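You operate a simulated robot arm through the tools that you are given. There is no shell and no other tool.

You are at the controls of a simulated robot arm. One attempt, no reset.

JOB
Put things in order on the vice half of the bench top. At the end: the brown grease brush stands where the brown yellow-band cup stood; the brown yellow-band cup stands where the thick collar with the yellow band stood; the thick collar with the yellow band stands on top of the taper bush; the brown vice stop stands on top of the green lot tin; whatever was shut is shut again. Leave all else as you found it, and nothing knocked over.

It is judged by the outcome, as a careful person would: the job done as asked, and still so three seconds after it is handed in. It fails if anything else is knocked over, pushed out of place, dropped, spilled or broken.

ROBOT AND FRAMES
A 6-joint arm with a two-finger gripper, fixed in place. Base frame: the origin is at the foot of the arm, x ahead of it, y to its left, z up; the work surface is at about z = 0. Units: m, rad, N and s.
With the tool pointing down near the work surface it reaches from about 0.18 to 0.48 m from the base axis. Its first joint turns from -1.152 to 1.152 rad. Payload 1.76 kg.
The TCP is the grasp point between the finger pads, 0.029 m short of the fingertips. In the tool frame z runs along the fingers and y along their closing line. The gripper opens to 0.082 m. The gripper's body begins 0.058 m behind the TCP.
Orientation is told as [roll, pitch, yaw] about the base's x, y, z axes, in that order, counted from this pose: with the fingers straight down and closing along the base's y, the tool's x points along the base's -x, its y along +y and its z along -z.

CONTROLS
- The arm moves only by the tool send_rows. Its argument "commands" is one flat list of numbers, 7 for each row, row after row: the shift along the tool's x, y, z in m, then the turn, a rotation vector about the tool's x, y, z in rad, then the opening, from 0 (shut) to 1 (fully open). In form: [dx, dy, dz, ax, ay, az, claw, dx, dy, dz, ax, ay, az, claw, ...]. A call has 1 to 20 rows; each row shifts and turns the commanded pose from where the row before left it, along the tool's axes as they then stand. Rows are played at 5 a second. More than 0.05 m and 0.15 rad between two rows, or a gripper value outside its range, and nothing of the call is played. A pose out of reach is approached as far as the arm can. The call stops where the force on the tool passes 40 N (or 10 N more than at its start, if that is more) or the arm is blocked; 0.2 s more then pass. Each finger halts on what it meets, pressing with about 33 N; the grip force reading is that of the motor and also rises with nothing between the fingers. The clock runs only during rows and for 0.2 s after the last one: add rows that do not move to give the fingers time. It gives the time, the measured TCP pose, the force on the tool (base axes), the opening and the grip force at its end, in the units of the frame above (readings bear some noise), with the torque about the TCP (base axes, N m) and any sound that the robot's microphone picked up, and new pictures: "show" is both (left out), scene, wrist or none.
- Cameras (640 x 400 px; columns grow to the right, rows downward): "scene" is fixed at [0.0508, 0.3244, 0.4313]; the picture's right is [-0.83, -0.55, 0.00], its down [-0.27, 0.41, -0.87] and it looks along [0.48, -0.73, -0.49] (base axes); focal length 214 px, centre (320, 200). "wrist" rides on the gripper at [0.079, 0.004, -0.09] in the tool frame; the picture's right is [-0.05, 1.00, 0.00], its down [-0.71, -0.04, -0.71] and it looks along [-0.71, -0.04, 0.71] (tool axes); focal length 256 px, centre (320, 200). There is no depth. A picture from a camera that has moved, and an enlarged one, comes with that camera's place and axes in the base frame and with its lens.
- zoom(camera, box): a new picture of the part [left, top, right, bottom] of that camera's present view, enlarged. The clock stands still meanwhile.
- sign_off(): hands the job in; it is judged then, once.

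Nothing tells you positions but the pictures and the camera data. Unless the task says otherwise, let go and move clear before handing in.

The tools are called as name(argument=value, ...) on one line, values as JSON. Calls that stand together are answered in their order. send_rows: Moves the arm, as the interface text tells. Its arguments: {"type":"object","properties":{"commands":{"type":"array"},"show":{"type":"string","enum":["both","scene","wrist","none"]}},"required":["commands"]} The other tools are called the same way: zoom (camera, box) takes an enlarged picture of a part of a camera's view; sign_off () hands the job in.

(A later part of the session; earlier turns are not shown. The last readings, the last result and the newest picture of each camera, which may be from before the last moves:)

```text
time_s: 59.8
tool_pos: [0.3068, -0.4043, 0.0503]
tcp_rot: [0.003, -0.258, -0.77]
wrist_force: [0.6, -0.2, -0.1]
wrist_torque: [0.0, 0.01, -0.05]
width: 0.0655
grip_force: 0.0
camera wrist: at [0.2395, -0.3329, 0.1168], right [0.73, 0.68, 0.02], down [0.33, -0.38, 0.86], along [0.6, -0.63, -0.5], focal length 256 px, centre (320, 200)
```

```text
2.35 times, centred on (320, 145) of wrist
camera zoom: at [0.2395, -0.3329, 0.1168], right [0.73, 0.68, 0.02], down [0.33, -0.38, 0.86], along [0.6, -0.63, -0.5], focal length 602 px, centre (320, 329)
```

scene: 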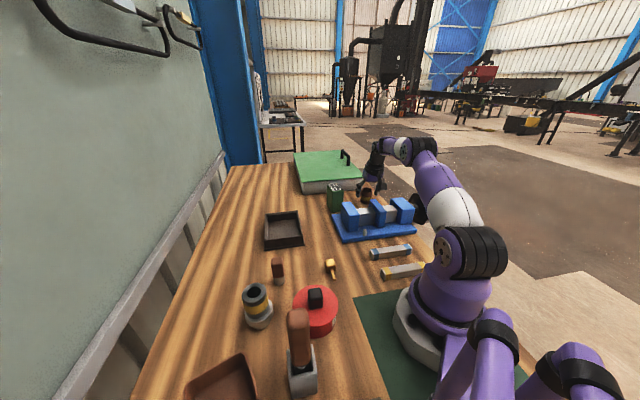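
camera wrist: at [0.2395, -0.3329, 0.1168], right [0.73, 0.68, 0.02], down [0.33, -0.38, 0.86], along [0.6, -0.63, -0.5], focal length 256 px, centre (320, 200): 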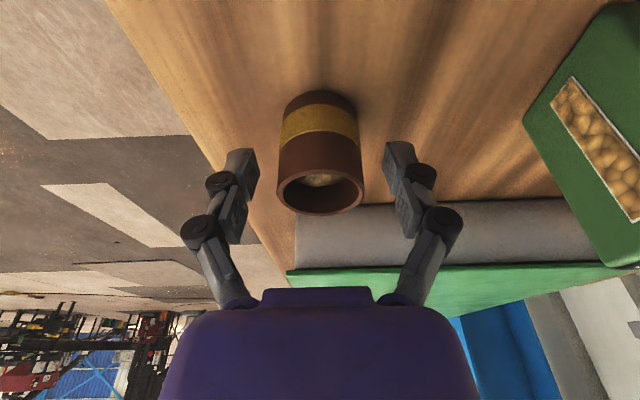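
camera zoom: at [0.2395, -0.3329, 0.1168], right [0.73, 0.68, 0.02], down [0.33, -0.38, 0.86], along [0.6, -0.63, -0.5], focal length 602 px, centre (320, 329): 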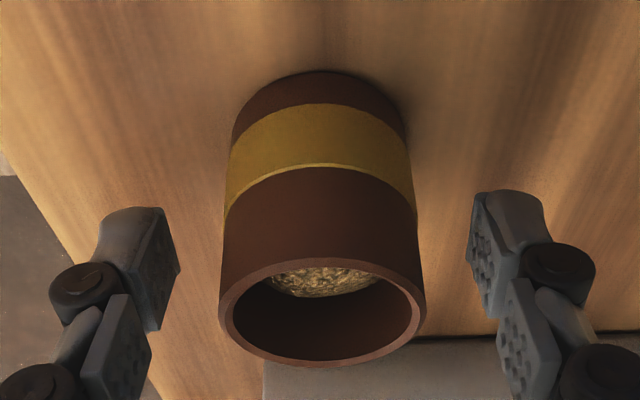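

The cup stands upright where the collar was, fill intact. Rising and retracting inward above the vice.

send_rows(commands=[-0.0051, 0, -0.0193, 0, 0, 0, 0.8, -0.0077, 0, -0.029, 0, 0, 0, 0.8, 0.0346, 0, -0.0352, 0, 0, 0, 0.8, 0.0346, 0, -0.0352, 0, 0, 0, 0.8, 0.0346, 0, -0.0352, 0, 0, 0, 0.8, 0.0346, 0, -0.0352, 0, 0, 0, 0.8, 0, 0, 0, 0, 0, 0, 0.8])

zoom(camera="wrist", box=[380, 60, 520, 180])

zoom(camera="scene", box=[320, 170, 420, 240])

```text
time_s: 61.4
tool_pos: [0.1846, -0.2877, 0.202]
tcp_rot: [0.006, -0.258, -0.772]
wrist_force: [0.0, 0.2, 0.4]
wrist_torque: [0.03, -0.01, 0.0]
width: 0.066
grip_force: 0.2
camera wrist: at [0.1162, -0.2164, 0.2673], right [0.73, 0.68, 0.02], down [0.33, -0.38, 0.86], along [0.6, -0.63, -0.5], focal length 256 px, centre (320, 200)
```

scene: 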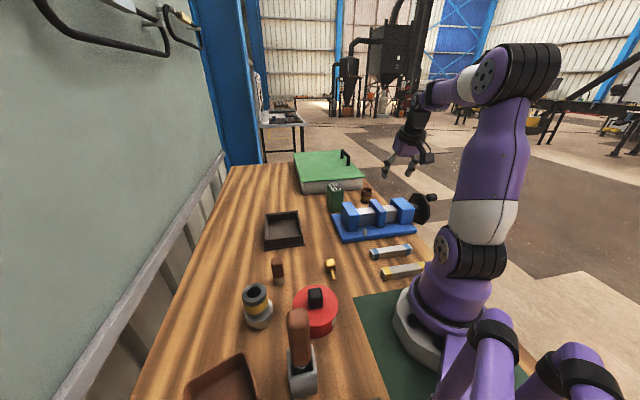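
wrist: 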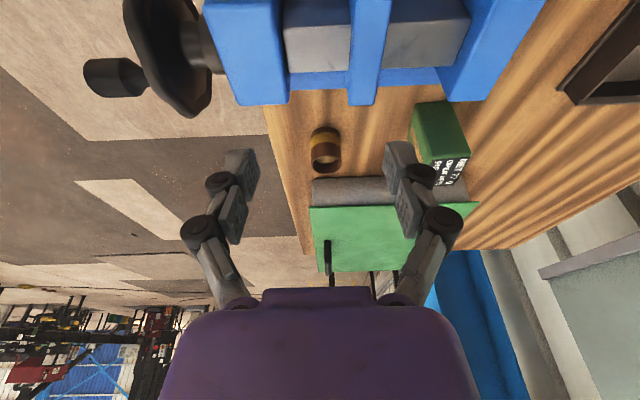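

```text
3.33 times, centred on (450, 120) of wrist
camera zoom: at [0.1162, -0.2164, 0.2673], right [0.73, 0.68, 0.02], down [0.33, -0.38, 0.86], along [0.6, -0.63, -0.5], focal length 853 px, centre (-113, 467)
```

zoom: 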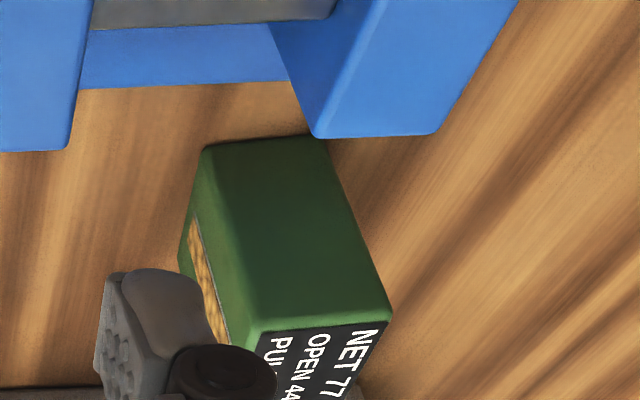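

```text
5.71 times, centred on (370, 205) of scene
camera zoom: at [0.0507, 0.3244, 0.4313], right [-0.83, -0.55, 0.0], down [-0.27, 0.41, -0.87], along [0.48, -0.73, -0.49], focal length 1226 px, centre (34, 171)
```

zoom: 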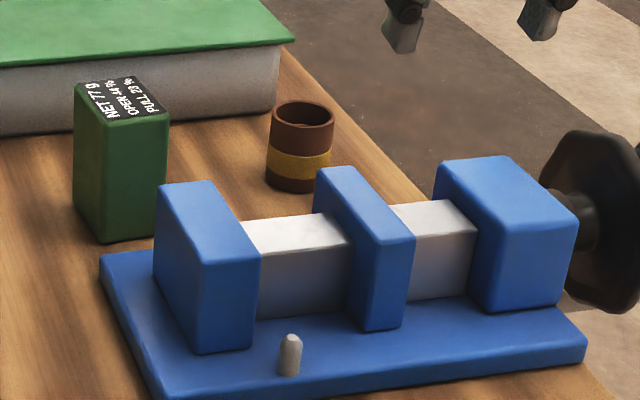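

The cup sits properly where the collar was. Next I'll straighten the tool to vertical and swing over to the brown handle in the grey holder, staying high, to inspect and lift it.

send_rows(commands=[0, 0, 0, 0, 0.129, 0, 0.8, 0, 0, 0, 0, 0.129, 0, 0.8, 0, 0, -0.025, 0, 0, 0, 0.8, 0, 0, -0.025, 0, 0, 0, 0.8, -0.0017, 0.0461, 0, 0, 0, -0.1112, 0.8, -0.0005, 0.0454, 0, 0, 0, -0.1112, 0.8, 0.0007, 0.0446, 0, 0, 0, -0.1112, 0.8, 0.0019, 0.0438, 0, 0, 0, -0.1112, 0.8, 0.0029, 0.043, 0, 0, 0, -0.1112, 0.8, 0.004, 0.0421, 0, 0, 0, -0.1112, 0.8, 0.005, 0.0413, 0, 0, 0, -0.1112, 0.8, 0.006, 0.0404, 0, 0, 0, -0.1112, 0.8, 0.007, 0.0394, 0, 0, 0, -0.1112, 0.8, 0.0079, 0.0385, 0, 0, 0, -0.1112, 0.8, 0.0087, 0.0375, 0, 0, 0, -0.1112, 0.8, 0.0096, 0.0365, 0, 0, 0, -0.1112, 0.8])

```text
time_s: 64.8
tool_pos: [0.2216, 0.1596, 0.2504]
tcp_rot: [-0.002, -0.004, 0.566]
wrist_force: [-0.2, 0.1, 0.8]
wrist_torque: [0.01, 0.0, 0.01]
width: 0.0653
grip_force: 0.0
camera wrist: at [0.1524, 0.1202, 0.3408], right [-0.49, 0.87, 0.0], down [0.61, 0.35, 0.71], along [0.62, 0.35, -0.7], focal length 256 px, centre (320, 200)
```

scene: 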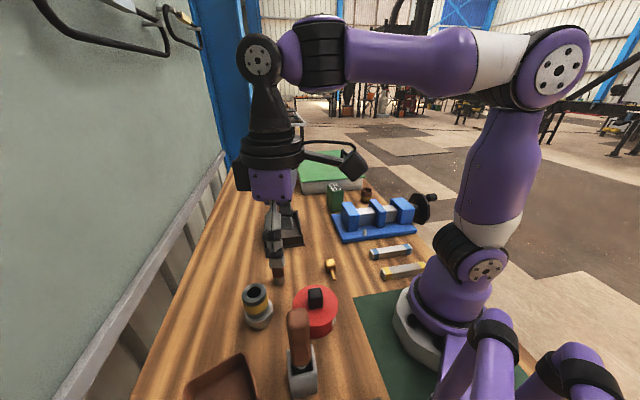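
wrist: 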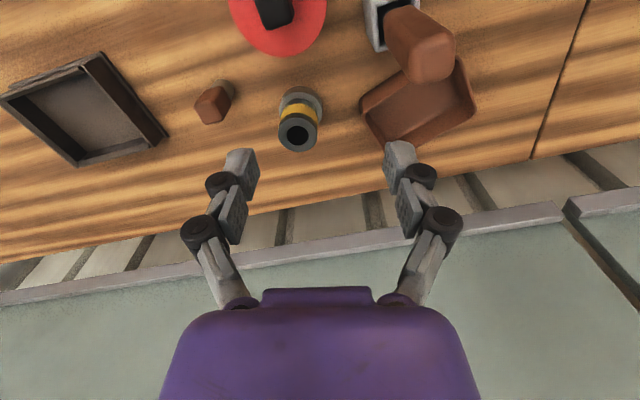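

zoom(camera="wrist", box=[350, 0, 480, 100])

zoom(camera="scene", box=[270, 295, 340, 400])

```text
4.00 times, centred on (415, 50) of wrist
camera zoom: at [0.1524, 0.1202, 0.3408], right [-0.49, 0.87, 0.0], down [0.61, 0.35, 0.71], along [0.62, 0.35, -0.7], focal length 1024 px, centre (-60, 800)
```

zoom: 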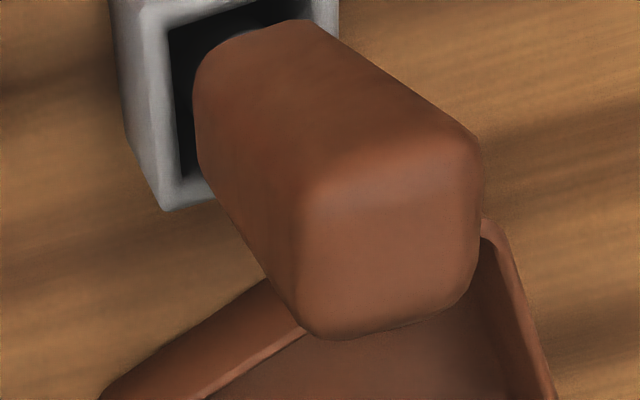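

```text
3.81 times, centred on (305, 348) of scene
camera zoom: at [0.0508, 0.3244, 0.4313], right [-0.83, -0.55, 0.0], down [-0.27, 0.41, -0.87], along [0.48, -0.73, -0.49], focal length 817 px, centre (377, -362)
```

zoom: 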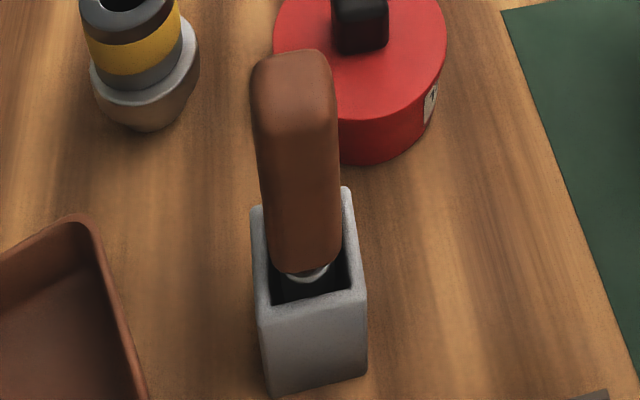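

The brown handle stands vertically at about (0.1626, 0.2047), from z≈0.06 up to 0.175. I'll centre over it aligned with its faces.

send_rows(commands=[0.0128, 0.0348, 0, 0, 0, -0.1095, 0.8, 0.0089, 0.036, 0, 0, 0, -0.1095, 0.8, 0, 0, 0.015, 0, 0, 0, 0.8, 0, 0, 0, 0, 0, 0, 0.8])

zoom(camera="wrist", box=[230, 60, 410, 200])

zoom(camera="scene", box=[240, 200, 350, 400])

```text
time_s: 65.8
tool_pos: [0.1614, 0.2051, 0.2364]
tcp_rot: [-0.003, -0.004, 0.783]
wrist_force: [0.3, -0.4, 0.5]
wrist_torque: [0.01, 0.0, -0.01]
width: 0.0657
grip_force: 0.0
camera wrist: at [0.1031, 0.1518, 0.3259], right [-0.67, 0.74, 0.0], down [0.52, 0.47, 0.71], along [0.53, 0.47, -0.7], focal length 256 px, centre (320, 200)
```

scene: 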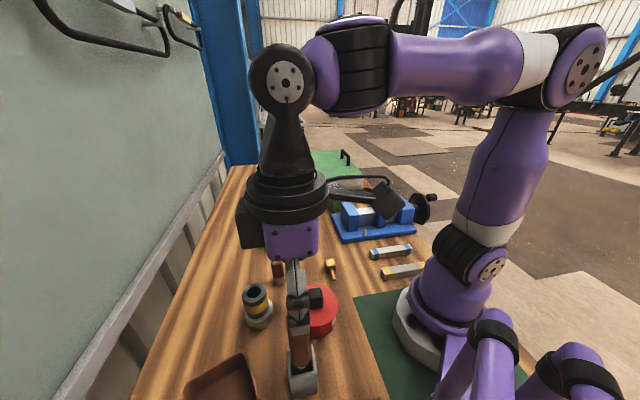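
wrist: 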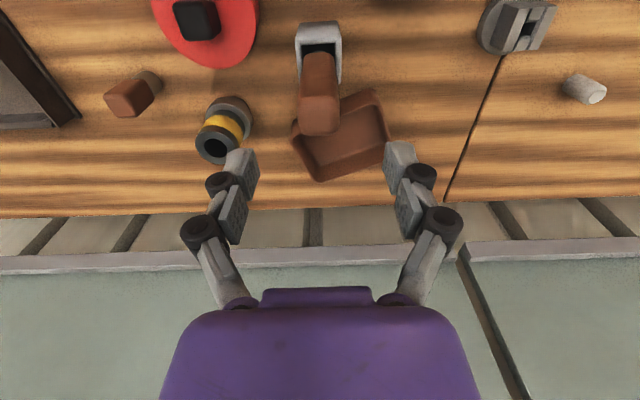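

```text
2.86 times, centred on (320, 130) of wrist
camera zoom: at [0.1031, 0.1518, 0.3259], right [-0.67, 0.74, 0.0], down [0.52, 0.47, 0.71], along [0.53, 0.47, -0.7], focal length 731 px, centre (320, 400)
```

zoom: 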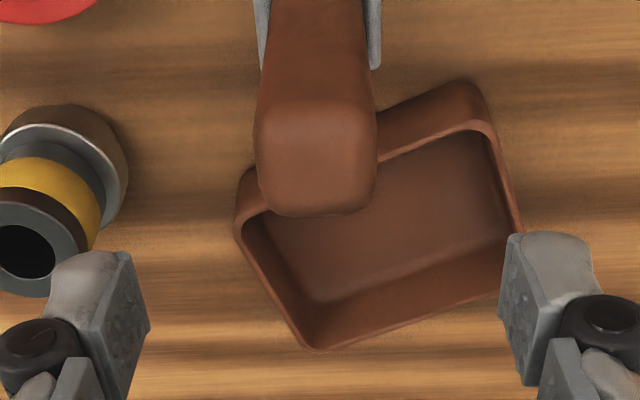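

```text
2.00 times, centred on (295, 300) of scene
camera zoom: at [0.0507, 0.3244, 0.4313], right [-0.83, -0.55, 0.0], down [-0.27, 0.41, -0.87], along [0.48, -0.73, -0.49], focal length 429 px, centre (370, 0)
```

zoom: 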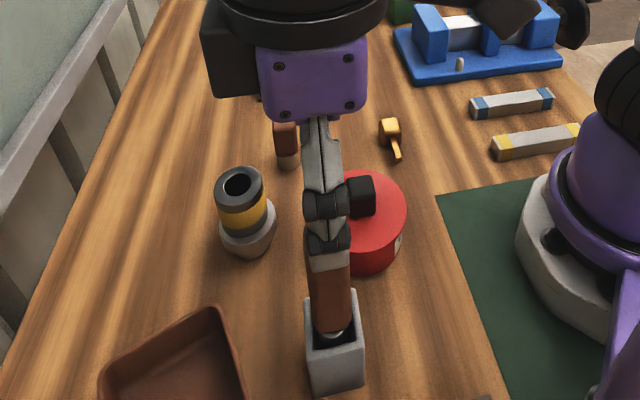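

send_rows(commands=[0, -0.001, 0.035, 0, 0, 0, 0.8, 0, 0, 0.03, 0, 0, 0, 0.8, 0, 0, 0.021, 0, 0, 0, 0.8, 0, 0, 0, 0, 0, 0, 0.8])

zoom(camera="wrist", box=[200, 60, 440, 230])

zoom(camera="scene", box=[260, 250, 350, 400])

```text
time_s: 66.8
tool_pos: [0.1639, 0.2045, 0.1507]
tcp_rot: [0.0, -0.001, 0.783]
wrist_force: [0.5, 0.1, 0.2]
wrist_torque: [0.03, 0.03, -0.04]
width: 0.0656
grip_force: 0.1
camera wrist: at [0.1047, 0.1513, 0.2397], right [-0.67, 0.75, 0.0], down [0.52, 0.47, 0.71], along [0.53, 0.47, -0.7], focal length 256 px, centre (320, 200)
```

scene: 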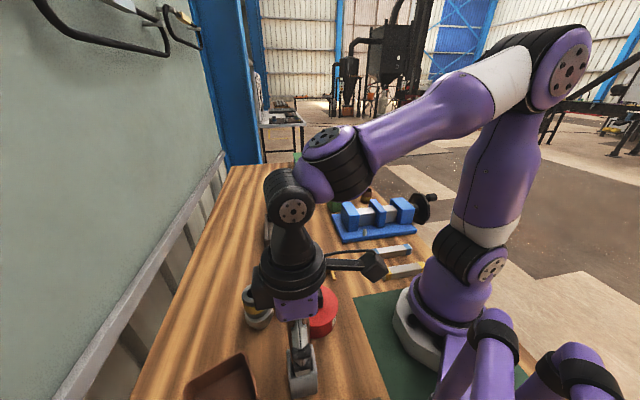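
wrist: 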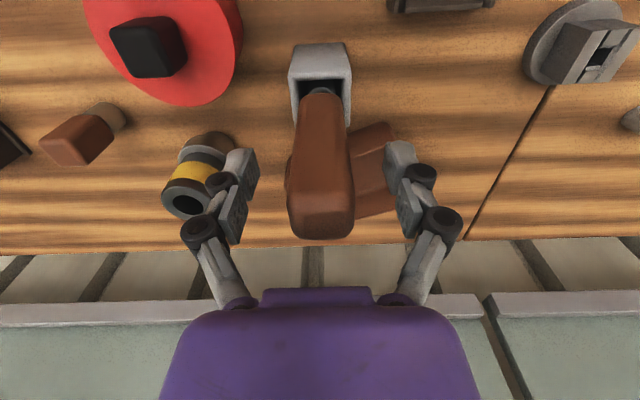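

```text
2.35 times, centred on (320, 145) of wrist
camera zoom: at [0.1047, 0.1513, 0.2397], right [-0.67, 0.75, 0.0], down [0.52, 0.47, 0.71], along [0.53, 0.47, -0.7], focal length 602 px, centre (320, 329)
```

zoom: 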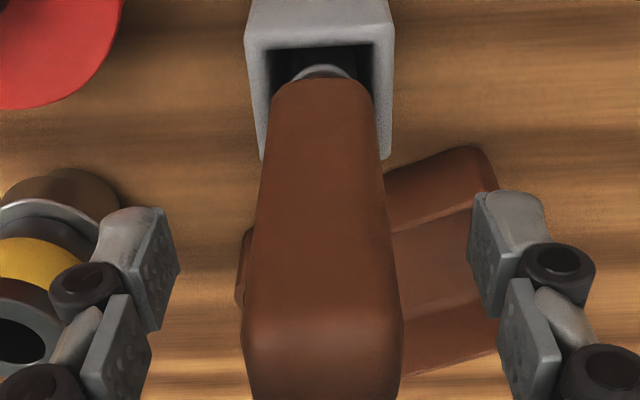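

```text
2.67 times, centred on (305, 325) of scene
camera zoom: at [0.0508, 0.3244, 0.4313], right [-0.83, -0.55, 0.0], down [-0.27, 0.41, -0.87], along [0.48, -0.73, -0.49], focal length 572 px, centre (360, -133)
```

zoom: 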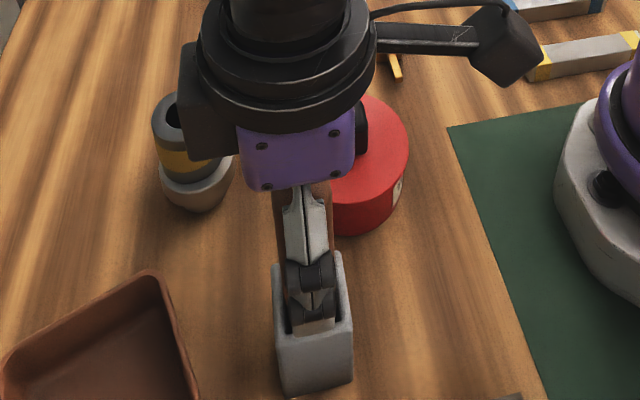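

The handle is centred between the pads. Closing on it, then lifting slightly to see what it is.

send_rows(commands=[0, 0, 0, 0, 0, 0, 0.55, 0, 0, 0, 0, 0, 0, 0.4, 0, 0, 0, 0, 0, 0, 0.3, 0, 0, 0, 0, 0, 0, 0.25, 0, 0, 0, 0, 0, 0, 0.25], show="none")

send_rows(commands=[0, 0, -0.005, 0, 0, 0, 0.25, 0, 0, -0.01, 0, 0, 0, 0.25, 0, 0, -0.015, 0, 0, 0, 0.25, 0, 0, 0, 0, 0, 0, 0.25], show="both")

zoom(camera="scene", box=[260, 250, 350, 400])

zoom(camera="wrist", box=[260, 20, 380, 120])

```text
time_s: 68.0
tool_pos: [0.1639, 0.2046, 0.1507]
tcp_rot: [-0.001, -0.003, 0.784]
wrist_force: [0.0, 0.8, 0.9]
wrist_torque: [0.07, 0.03, 0.0]
width: 0.0273
grip_force: 33.2
```

```text
time_s: 69.0
tool_pos: [0.1645, 0.2038, 0.1809]
tcp_rot: [-0.002, -0.005, 0.784]
wrist_force: [-0.8, 0.4, -0.8]
wrist_torque: [-0.01, 0.0, -0.01]
width: 0.027
grip_force: 33.1
camera wrist: at [0.1049, 0.1504, 0.2706], right [-0.67, 0.75, 0.0], down [0.52, 0.47, 0.71], along [0.53, 0.47, -0.7], focal length 256 px, centre (320, 200)
```

scene: 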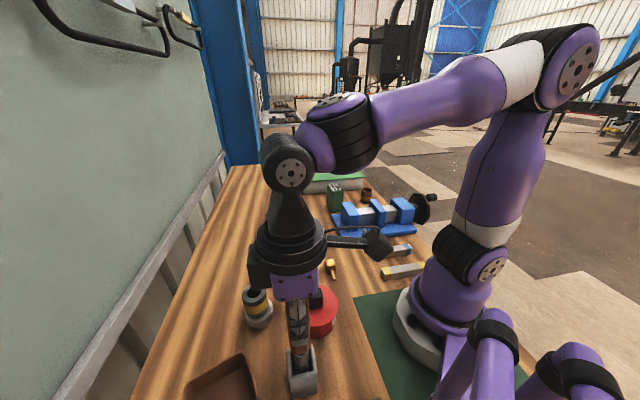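
wrist: 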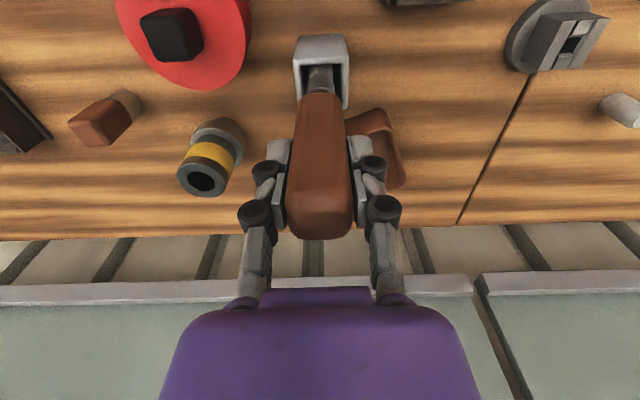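

```text
2.67 times, centred on (305, 325) of scene
camera zoom: at [0.0508, 0.3244, 0.4313], right [-0.83, -0.55, 0.0], down [-0.27, 0.41, -0.87], along [0.48, -0.73, -0.49], focal length 572 px, centre (360, -133)
```

zoom: 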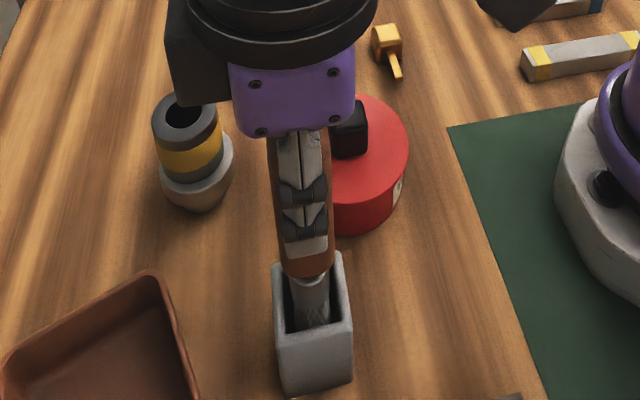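

```text
4.00 times, centred on (320, 70) of wrist
camera zoom: at [0.1049, 0.1504, 0.2706], right [-0.67, 0.75, 0.0], down [0.52, 0.47, 0.71], along [0.53, 0.47, -0.7], focal length 1024 px, centre (320, 720)
```

zoom: 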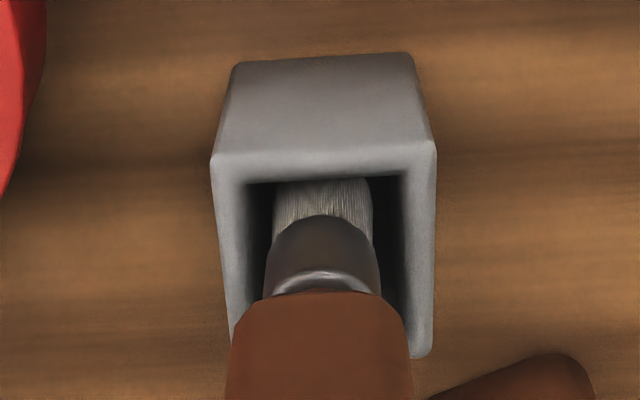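

It is indeed a brush with a metal ferrule and grey bristles — so this is the grease brush. I'll lift it fully clear of the holder and look at its lower end.

send_rows(commands=[0, 0, -0.02, 0, 0, 0, 0.25, 0, 0, -0.02, 0, 0, 0, 0.25, 0, 0, -0.02, 0, 0, 0, 0.25, 0, 0, 0, 0, 0, 0, 0.25], show="both")

zoom(camera="scene", box=[260, 230, 350, 400])

zoom(camera="wrist", box=[260, 20, 380, 120])

```text
time_s: 70.0
tool_pos: [0.1629, 0.2041, 0.2417]
tcp_rot: [-0.002, -0.004, 0.784]
wrist_force: [-0.3, -0.2, -1.1]
wrist_torque: [-0.01, -0.01, 0.02]
width: 0.0266
grip_force: 32.7
camera wrist: at [0.1041, 0.1508, 0.3305], right [-0.67, 0.75, 0.0], down [0.52, 0.47, 0.71], along [0.53, 0.47, -0.7], focal length 256 px, centre (320, 200)
```

scene: 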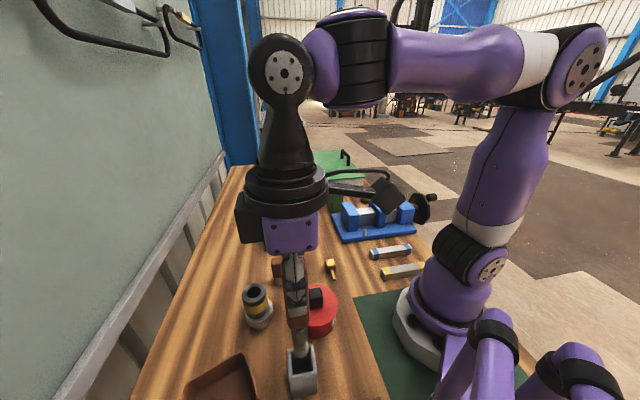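
wrist: 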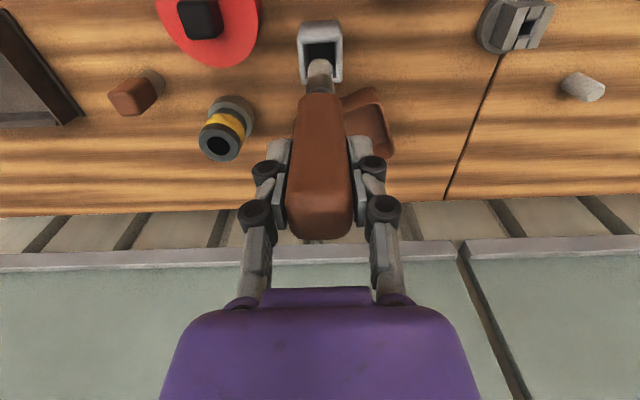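

```text
2.35 times, centred on (305, 315) of scene
camera zoom: at [0.0508, 0.3244, 0.4313], right [-0.83, -0.55, 0.0], down [-0.27, 0.41, -0.87], along [0.48, -0.73, -0.49], focal length 505 px, centre (355, -71)
```

zoom: 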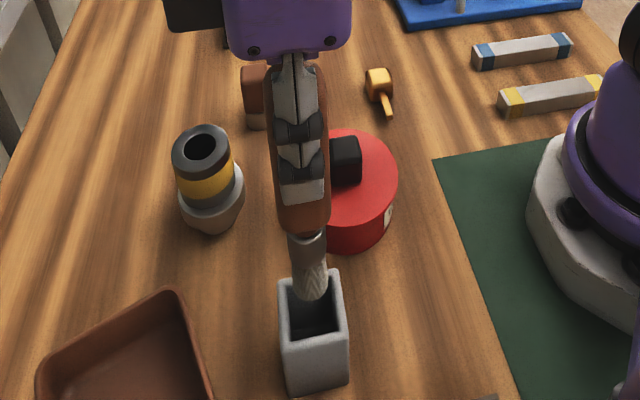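

```text
4.00 times, centred on (320, 70) of wrist
camera zoom: at [0.1041, 0.1508, 0.3305], right [-0.67, 0.75, 0.0], down [0.52, 0.47, 0.71], along [0.53, 0.47, -0.7], focal length 1024 px, centre (320, 720)
```

zoom: 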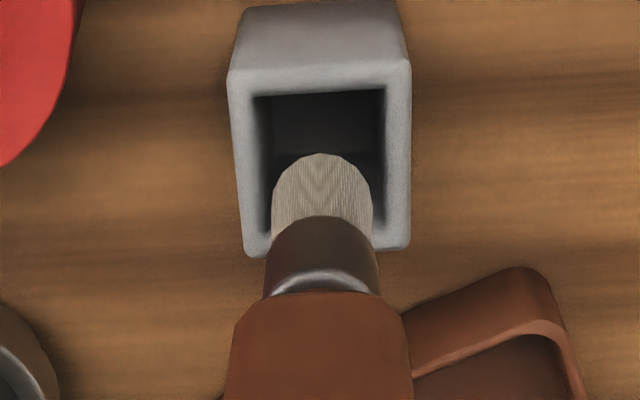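

The bristle end is a flat round tuft about 20 mm wide, so the brush can stand on it if set down truly vertical. I'll raise it a bit more and carry it slowly to above the cup's old spot (0.345, 0.0072).

send_rows(commands=[0, 0, -0.02, 0, 0, 0, 0.25, 0.001, -0.0268, 0, 0, 0, 0, 0.25, 0.001, -0.0268, 0, 0, 0, 0, 0.25, 0.001, -0.0268, 0, 0, 0, 0, 0.25, 0.001, -0.0268, 0, 0, 0, 0, 0.25, 0.001, -0.0268, 0, 0, 0, 0, 0.25, 0.001, -0.0268, 0, 0, 0, 0, 0.25, 0.001, -0.0268, 0, 0, 0, 0, 0.25, 0.001, -0.0268, 0, 0, 0, 0, 0.25, 0.001, -0.0268, 0, 0, 0, 0, 0.25, 0.001, -0.0268, 0, 0, 0, 0, 0.25, 0, 0, 0, 0, 0, 0, 0.25])

zoom(camera="scene", box=[240, 140, 340, 300])

zoom(camera="wrist", box=[220, 0, 420, 160])

```text
time_s: 72.6
tool_pos: [0.3448, 0.0071, 0.2608]
tcp_rot: [-0.002, -0.004, 0.785]
wrist_force: [0.2, 0.2, -1.1]
wrist_torque: [-0.01, 0.01, 0.03]
width: 0.0269
grip_force: 33.1
camera wrist: at [0.2861, -0.0466, 0.3506], right [-0.67, 0.75, 0.0], down [0.52, 0.47, 0.71], along [0.53, 0.47, -0.7], focal length 256 px, centre (320, 200)
```

scene: 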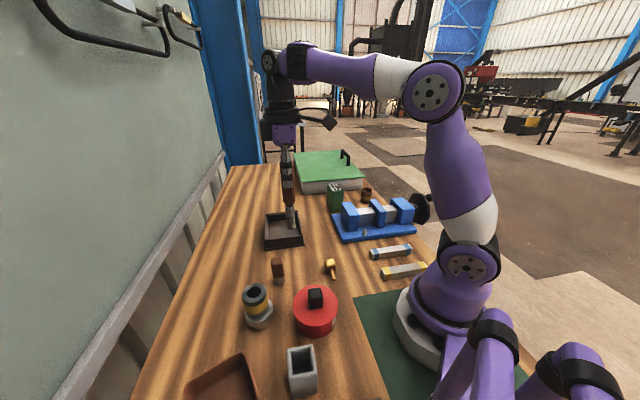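
wrist: 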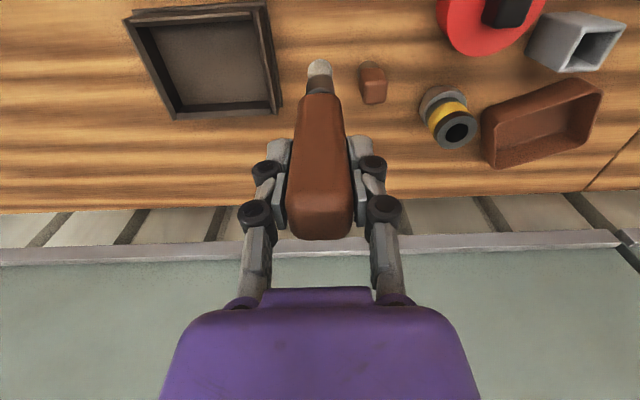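

```text
2.50 times, centred on (290, 220) of scene
camera zoom: at [0.0508, 0.3244, 0.4313], right [-0.83, -0.55, 0.0], down [-0.27, 0.41, -0.87], along [0.48, -0.73, -0.49], focal length 536 px, centre (395, 150)
```

zoom: 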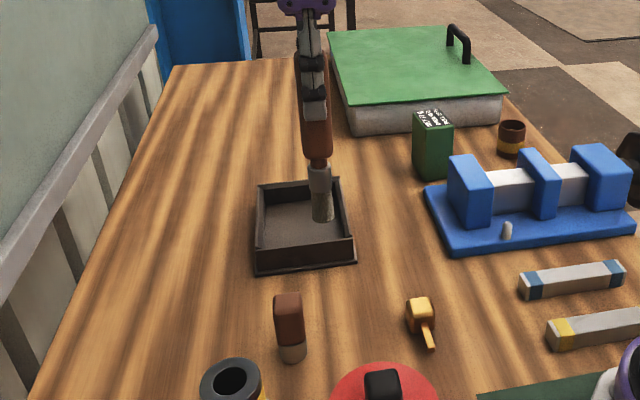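

```text
2.50 times, centred on (320, 80) of wrist
camera zoom: at [0.2861, -0.0466, 0.3506], right [-0.67, 0.75, 0.0], down [0.52, 0.47, 0.71], along [0.53, 0.47, -0.7], focal length 640 px, centre (320, 500)
```

zoom: 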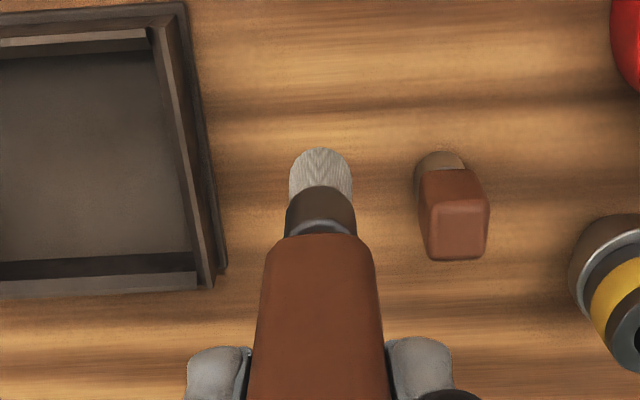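

The brush hangs vertical (both cameras agree within a degree) over the target spot. Lowering toward the bench.

send_rows(commands=[0, 0, 0.025, 0, 0, 0, 0.25, 0, 0, 0.025, 0, 0, 0, 0.25, 0, 0, 0.025, 0, 0, 0, 0.25, 0, 0, 0.02, 0, 0, 0, 0.25, 0, 0, 0, 0, 0, 0, 0.25])

zoom(camera="scene", box=[250, 170, 340, 300])

zoom(camera="wrist", box=[240, 40, 400, 180])

```text
time_s: 73.8
tool_pos: [0.3438, 0.0074, 0.1659]
tcp_rot: [0.001, -0.004, 0.785]
wrist_force: [-0.1, -0.6, -1.0]
wrist_torque: [0.02, -0.04, -0.01]
width: 0.0273
grip_force: 33.2
camera wrist: at [0.2859, -0.0465, 0.2557], right [-0.67, 0.75, 0.0], down [0.52, 0.47, 0.71], along [0.53, 0.47, -0.7], focal length 256 px, centre (320, 200)
```

scene: 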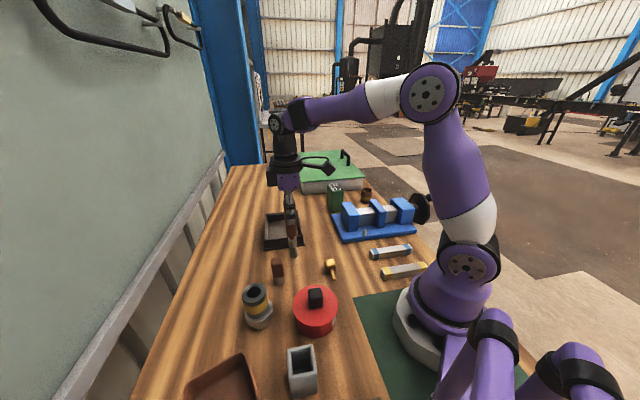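
wrist: 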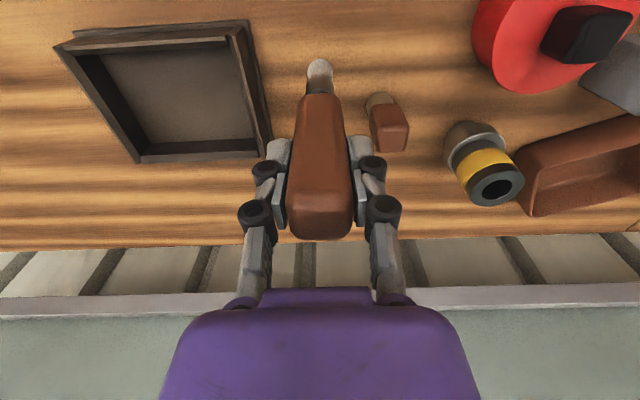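

```text
3.08 times, centred on (295, 235) of scene
camera zoom: at [0.0508, 0.3244, 0.4313], right [-0.83, -0.55, 0.0], down [-0.27, 0.41, -0.87], along [0.48, -0.73, -0.49], focal length 660 px, centre (397, 92)
```

zoom: 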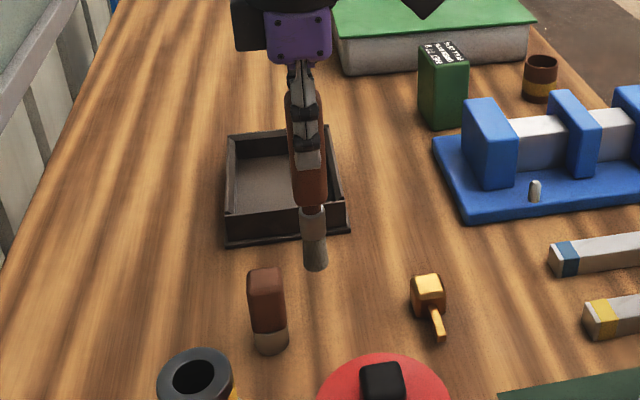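

```text
2.86 times, centred on (320, 110) of wrist
camera zoom: at [0.2859, -0.0465, 0.2557], right [-0.67, 0.75, 0.0], down [0.52, 0.47, 0.71], along [0.53, 0.47, -0.7], focal length 731 px, centre (320, 457)
```

zoom: 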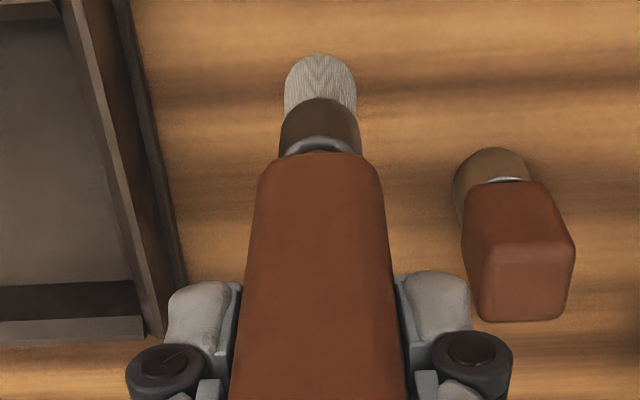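

send_rows(commands=[0, 0, 0.006, 0, 0, 0, 0.25, 0, 0, 0.004, 0, 0, 0, 0.25, 0, 0, 0.002, 0, 0, 0, 0.25, 0, 0, 0, 0, 0, 0, 0.25], show="none")

send_rows(commands=[0, 0, 0.001, 0, 0, 0, 0.25, 0, 0, 0.001, 0, 0, 0, 0.25, 0, 0, 0, 0, 0, 0, 0.25], show="none")

zoom(camera="scene", box=[265, 200, 325, 280])

```text
time_s: 74.8
tool_pos: [0.3447, 0.0073, 0.1546]
tcp_rot: [-0.002, -0.005, 0.784]
wrist_force: [0.2, -0.3, -0.1]
wrist_torque: [-0.03, -0.01, 0.0]
width: 0.0266
grip_force: 33.2
```

```text
time_s: 75.6
tool_pos: [0.3461, 0.008, 0.1524]
tcp_rot: [-0.003, -0.005, 0.784]
wrist_force: [0.3, 0.1, -0.2]
wrist_torque: [-0.03, 0.0, 0.02]
width: 0.0273
grip_force: 33.5
```

```text
5.00 times, centred on (295, 240) of scene
camera zoom: at [0.0508, 0.3244, 0.4313], right [-0.83, -0.55, 0.0], down [-0.27, 0.41, -0.87], along [0.48, -0.73, -0.49], focal length 1072 px, centre (445, 0)
```

zoom: 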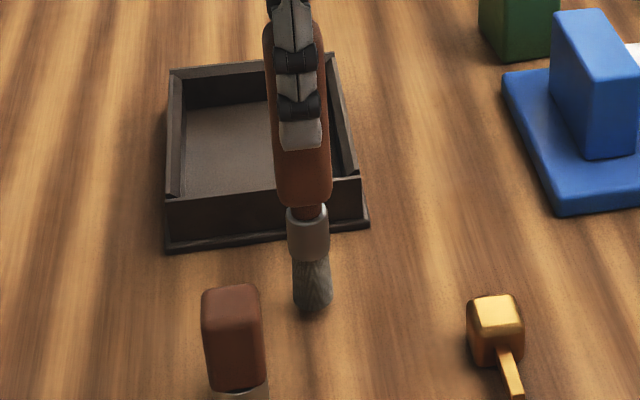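

send_rows(commands=[0, 0, 0.001, 0, 0, 0, 0.25, 0, 0, 0, 0, 0, 0, 0.25], show="none")

send_rows(commands=[0, 0, 0.001, 0, 0, 0, 0.25, 0, 0, 0, 0, 0, 0, 0.25], show="none")

```text
time_s: 76.2
tool_pos: [0.346, 0.0073, 0.1517]
tcp_rot: [-0.002, -0.004, 0.785]
wrist_force: [-0.2, -0.1, 0.0]
wrist_torque: [-0.01, 0.0, -0.02]
width: 0.0269
grip_force: 32.7
```

```text
time_s: 76.8
tool_pos: [0.3453, 0.0075, 0.1497]
tcp_rot: [0.0, -0.004, 0.784]
wrist_force: [0.0, -0.1, -1.5]
wrist_torque: [0.01, 0.01, 0.0]
width: 0.0273
grip_force: 33.0
```

send_rows(commands=[0, 0, 0.001, 0, 0, 0, 0.25, 0, 0, 0, 0, 0, 0, 0.25], show="none")

send_rows(commands=[0, 0, 0.001, 0, 0, 0, 0.25, 0, 0, 0, 0, 0, 0, 0.25], show="none")

zoom(camera="scene", box=[275, 225, 315, 275])

```text
time_s: 77.4
tool_pos: [0.3461, 0.0077, 0.1487]
tcp_rot: [0.0, -0.004, 0.784]
wrist_force: [-0.6, 0.8, -0.2]
wrist_torque: [-0.02, -0.03, 0.0]
width: 0.0269
grip_force: 32.8
```

```text
time_s: 78.0
tool_pos: [0.3453, 0.0069, 0.1472]
tcp_rot: [0.0, -0.003, 0.784]
wrist_force: [-0.3, 0.4, -0.7]
wrist_torque: [0.0, 0.01, 0.01]
width: 0.0269
grip_force: 32.7
```

```text
8.00 times, centred on (295, 250) of scene
camera zoom: at [0.0508, 0.3244, 0.4313], right [-0.83, -0.55, 0.0], down [-0.27, 0.41, -0.87], along [0.48, -0.73, -0.49], focal length 1716 px, centre (520, -200)
```

zoom: 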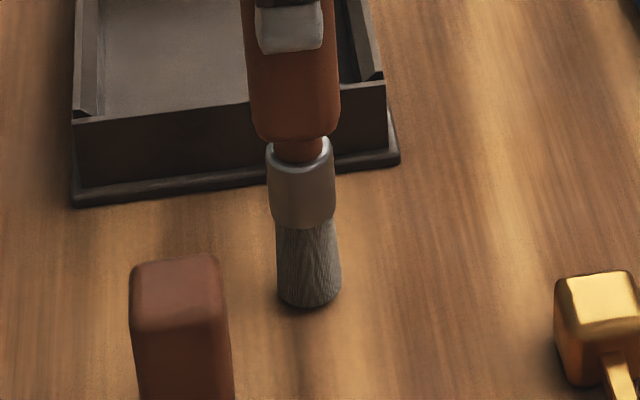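

send_rows(commands=[0, 0, 0.001, 0, 0, 0, 0.25, 0, 0, 0, 0, 0, 0, 0.25], show="none")

send_rows(commands=[0, 0, 0.001, 0, 0, 0, 0.25, 0, 0, 0, 0, 0, 0, 0.25], show="none")

send_rows(commands=[0, 0, 0.001, 0, 0, 0, 0.25, 0, 0, 0, 0, 0, 0, 0.25], show="none")

```text
time_s: 78.6
tool_pos: [0.345, 0.0073, 0.1457]
tcp_rot: [-0.002, -0.005, 0.783]
wrist_force: [-0.4, -0.3, -0.2]
wrist_torque: [0.02, 0.01, 0.02]
width: 0.0269
grip_force: 32.7
```

```text
time_s: 79.2
tool_pos: [0.3461, 0.0081, 0.1463]
tcp_rot: [-0.003, -0.003, 0.785]
wrist_force: [0.5, -0.2, -1.0]
wrist_torque: [0.01, 0.04, 0.0]
width: 0.0269
grip_force: 33.0
```

```text
time_s: 79.8
tool_pos: [0.346, 0.0078, 0.1455]
tcp_rot: [-0.002, -0.006, 0.783]
wrist_force: [-0.8, 0.1, -0.6]
wrist_torque: [0.01, 0.01, 0.02]
width: 0.0269
grip_force: 33.3
```

send_rows(commands=[0, 0, 0.001, 0, 0, 0, 0.25, 0, 0, 0, 0, 0, 0, 0.25], show="none")

send_rows(commands=[0, 0, 0.001, 0, 0, 0, 0.25, 0, 0, 0, 0, 0, 0, 0.25], show="none")

send_rows(commands=[0, 0, 0.001, 0, 0, 0, 0.25, 0, 0, 0, 0, 0, 0, 0.25], show="none")

zoom(camera="scene", box=[275, 225, 315, 275])

```text
time_s: 80.4
tool_pos: [0.3455, 0.0071, 0.145]
tcp_rot: [-0.002, -0.004, 0.784]
wrist_force: [-1.9, -0.3, 7.8]
wrist_torque: [-0.07, 0.23, 0.02]
width: 0.0271
grip_force: 33.0
```

```text
time_s: 81.0
tool_pos: [0.3455, 0.0078, 0.1442]
tcp_rot: [-0.004, -0.007, 0.784]
wrist_force: [-2.1, -1.0, 25.9]
wrist_torque: [-0.09, 0.25, 0.0]
width: 0.0269
grip_force: 32.9
```

```text
time_s: 81.6
tool_pos: [0.3466, 0.0075, 0.1421]
tcp_rot: [-0.001, -0.005, 0.784]
wrist_force: [1.1, 2.2, 25.6]
wrist_torque: [0.29, -0.22, 0.0]
width: 0.027
grip_force: 32.7
```

```text
8.00 times, centred on (295, 250) of scene
camera zoom: at [0.0507, 0.3244, 0.4313], right [-0.83, -0.55, 0.0], down [-0.27, 0.41, -0.87], along [0.48, -0.73, -0.49], focal length 1716 px, centre (520, -200)
```

zoom: 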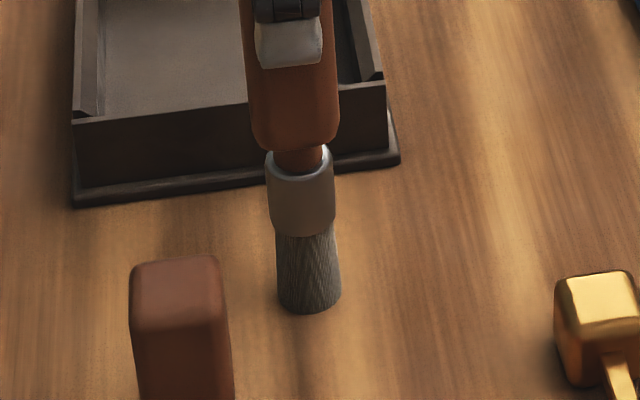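

Contact is made (I pressed a little past it). I'll ease back up in small steps until the pressing force is nearly gone, then check it stands vertical.

send_rows(commands=[0, 0, -0.001, 0, 0, 0, 0.25, 0, 0, 0, 0, 0, 0, 0.25], show="none")

```text
time_s: 82.2
tool_pos: [0.3454, 0.0085, 0.1435]
tcp_rot: [0.0, -0.003, 0.784]
wrist_force: [2.9, 1.5, 7.9]
wrist_torque: [0.28, -0.55, -0.03]
width: 0.027
grip_force: 32.5
```

send_rows(commands=[0, 0, -0.001, 0, 0, 0, 0.25, 0, 0, 0, 0, 0, 0, 0.25], show="none")

zoom(camera="scene", box=[265, 190, 325, 280])

zoom(camera="wrist", box=[240, 40, 400, 180])

```text
time_s: 82.8
tool_pos: [0.344, 0.0081, 0.1436]
tcp_rot: [-0.001, -0.003, 0.783]
wrist_force: [0.1, -0.7, -0.4]
wrist_torque: [-0.04, 0.0, -0.03]
width: 0.027
grip_force: 33.3
```

```text
4.44 times, centred on (295, 235) of scene
camera zoom: at [0.0508, 0.3244, 0.4313], right [-0.83, -0.55, 0.0], down [-0.27, 0.41, -0.87], along [0.48, -0.73, -0.49], focal length 953 px, centre (431, 44)
```

zoom: 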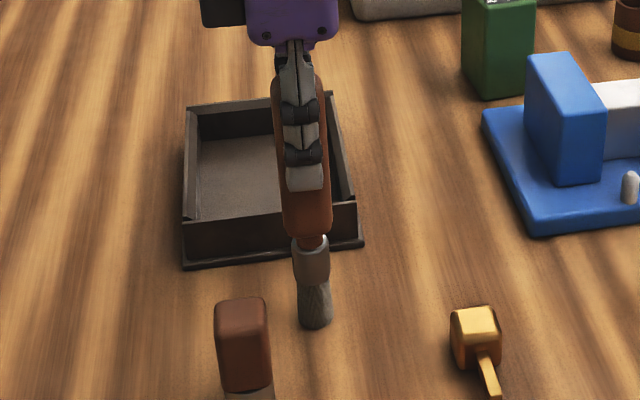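

```text
2.86 times, centred on (320, 110) of wrist
camera zoom: at [0.2864, -0.0462, 0.2331], right [-0.67, 0.75, 0.0], down [0.53, 0.47, 0.71], along [0.53, 0.47, -0.71], focal length 731 px, centre (320, 457)
```

zoom: 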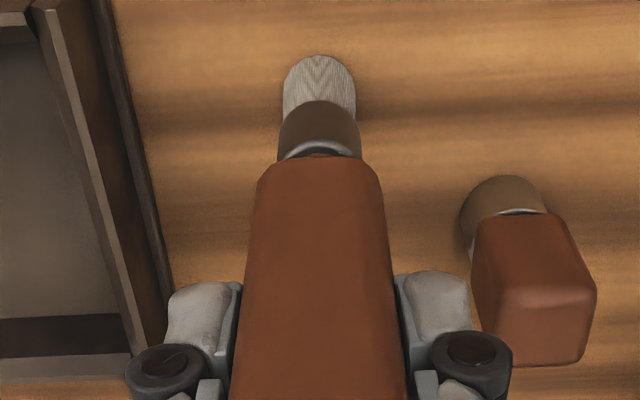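

The brush is vertical to within about half a degree in both views and the load is off. I'll touch down very gently this time.

send_rows(commands=[0, 0, 0.0004, 0, 0, 0, 0.25, 0, 0, 0, 0, 0, 0, 0.25], show="none")

send_rows(commands=[0, 0, 0.0003, 0, 0, 0, 0.25, 0, 0, 0, 0, 0, 0, 0.25], show="none")

```text
time_s: 83.4
tool_pos: [0.3451, 0.0082, 0.1432]
tcp_rot: [-0.003, -0.003, 0.785]
wrist_force: [0.7, 0.2, -1.0]
wrist_torque: [-0.01, 0.02, 0.01]
width: 0.027
grip_force: 33.0
```

```text
time_s: 84.0
tool_pos: [0.3447, 0.0074, 0.1438]
tcp_rot: [-0.001, -0.004, 0.783]
wrist_force: [-0.4, -0.3, -1.2]
wrist_torque: [0.01, -0.03, -0.03]
width: 0.0271
grip_force: 33.3
```

send_rows(commands=[0, 0, 0.0003, 0, 0, 0, 0.25, 0, 0, 0, 0, 0, 0, 0.25], show="none")

send_rows(commands=[0, 0, 0.0003, 0, 0, 0, 0.25, 0, 0, 0, 0, 0, 0, 0.25], show="none")

```text
time_s: 84.6
tool_pos: [0.3456, 0.0075, 0.1427]
tcp_rot: [0.0, -0.003, 0.783]
wrist_force: [0.3, 0.5, -0.4]
wrist_torque: [-0.03, -0.01, 0.0]
width: 0.0272
grip_force: 33.1
```

```text
time_s: 85.2
tool_pos: [0.346, 0.0079, 0.143]
tcp_rot: [-0.003, -0.004, 0.784]
wrist_force: [0.1, 0.6, -0.9]
wrist_torque: [-0.03, -0.02, 0.02]
width: 0.027
grip_force: 32.9
```

send_rows(commands=[0, 0, 0.0004, 0, 0, 0, 0.25, 0, 0, 0, 0, 0, 0, 0.25], show="none")

send_rows(commands=[0, 0, 0.0003, 0, 0, 0, 0.25, 0, 0, 0, 0, 0, 0, 0.25], show="none")

```text
time_s: 85.8
tool_pos: [0.3462, 0.0072, 0.1414]
tcp_rot: [-0.004, -0.006, 0.783]
wrist_force: [-0.1, 1.0, 0.8]
wrist_torque: [0.06, 0.02, 0.03]
width: 0.0272
grip_force: 32.8
```

```text
time_s: 86.4
tool_pos: [0.3449, 0.007, 0.1419]
tcp_rot: [-0.001, -0.006, 0.783]
wrist_force: [0.2, 0.5, 1.7]
wrist_torque: [0.04, -0.07, -0.04]
width: 0.027
grip_force: 32.9
```

Light contact of a couple of newtons, with no side load. Opening the fingers very gradually.

send_rows(commands=[0, 0, 0, 0, 0, 0, 0.31, 0, 0, 0, 0, 0, 0, 0.33, 0, 0, 0, 0, 0, 0, 0.34, 0, 0, 0, 0, 0, 0, 0.36, 0, 0, 0, 0, 0, 0, 0.38, 0, 0, 0, 0, 0, 0, 0.4])

zoom(camera="wrist", box=[220, 40, 420, 250])

zoom(camera="scene", box=[265, 190, 325, 280])

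```text
time_s: 87.8
tool_pos: [0.3464, 0.0068, 0.1422]
tcp_rot: [0.0, -0.002, 0.782]
wrist_force: [0.5, 0.5, 0.0]
wrist_torque: [0.01, 0.01, 0.02]
width: 0.033
grip_force: 0.1
camera wrist: at [0.2869, -0.0465, 0.2318], right [-0.67, 0.75, 0.0], down [0.52, 0.47, 0.71], along [0.53, 0.47, -0.7], focal length 256 px, centre (320, 200)
```

scene: 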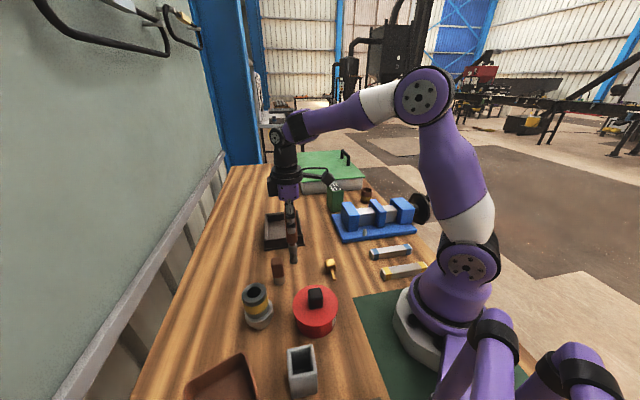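
wrist: 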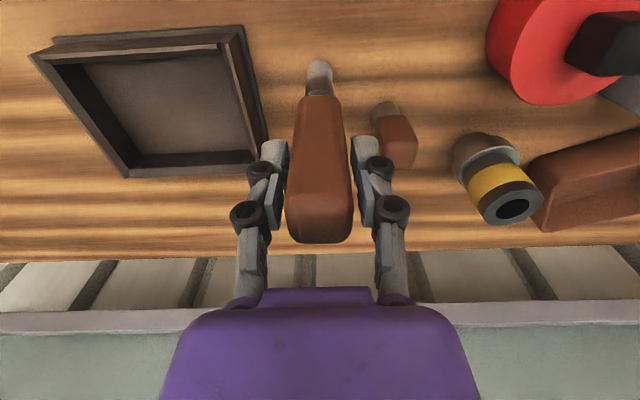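

```text
1.90 times, centred on (320, 145) of wrist
camera zoom: at [0.2869, -0.0465, 0.2318], right [-0.67, 0.75, 0.0], down [0.52, 0.47, 0.71], along [0.53, 0.47, -0.7], focal length 488 px, centre (320, 305)
```

zoom: 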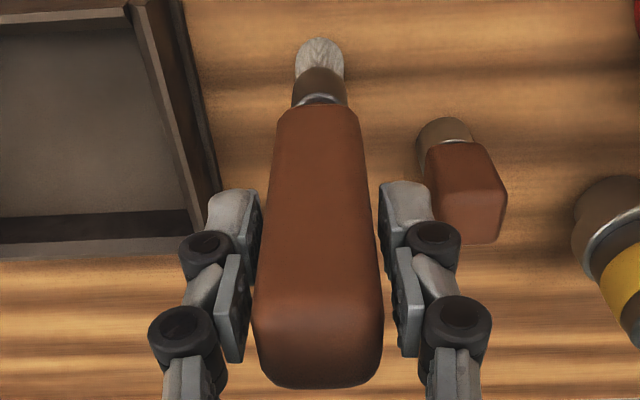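

```text
4.44 times, centred on (295, 235) of scene
camera zoom: at [0.0508, 0.3244, 0.4313], right [-0.83, -0.55, 0.0], down [-0.27, 0.41, -0.87], along [0.48, -0.73, -0.49], focal length 953 px, centre (431, 44)
```

zoom: 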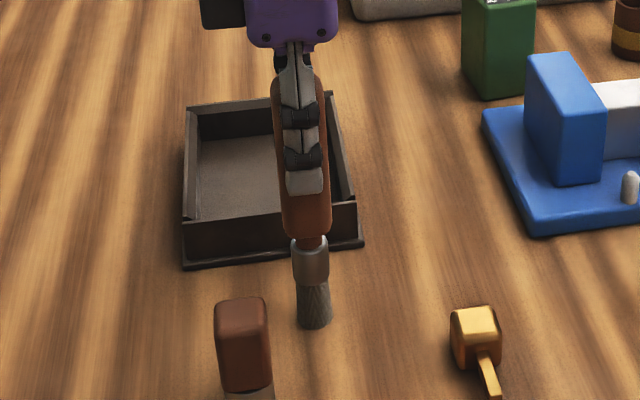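

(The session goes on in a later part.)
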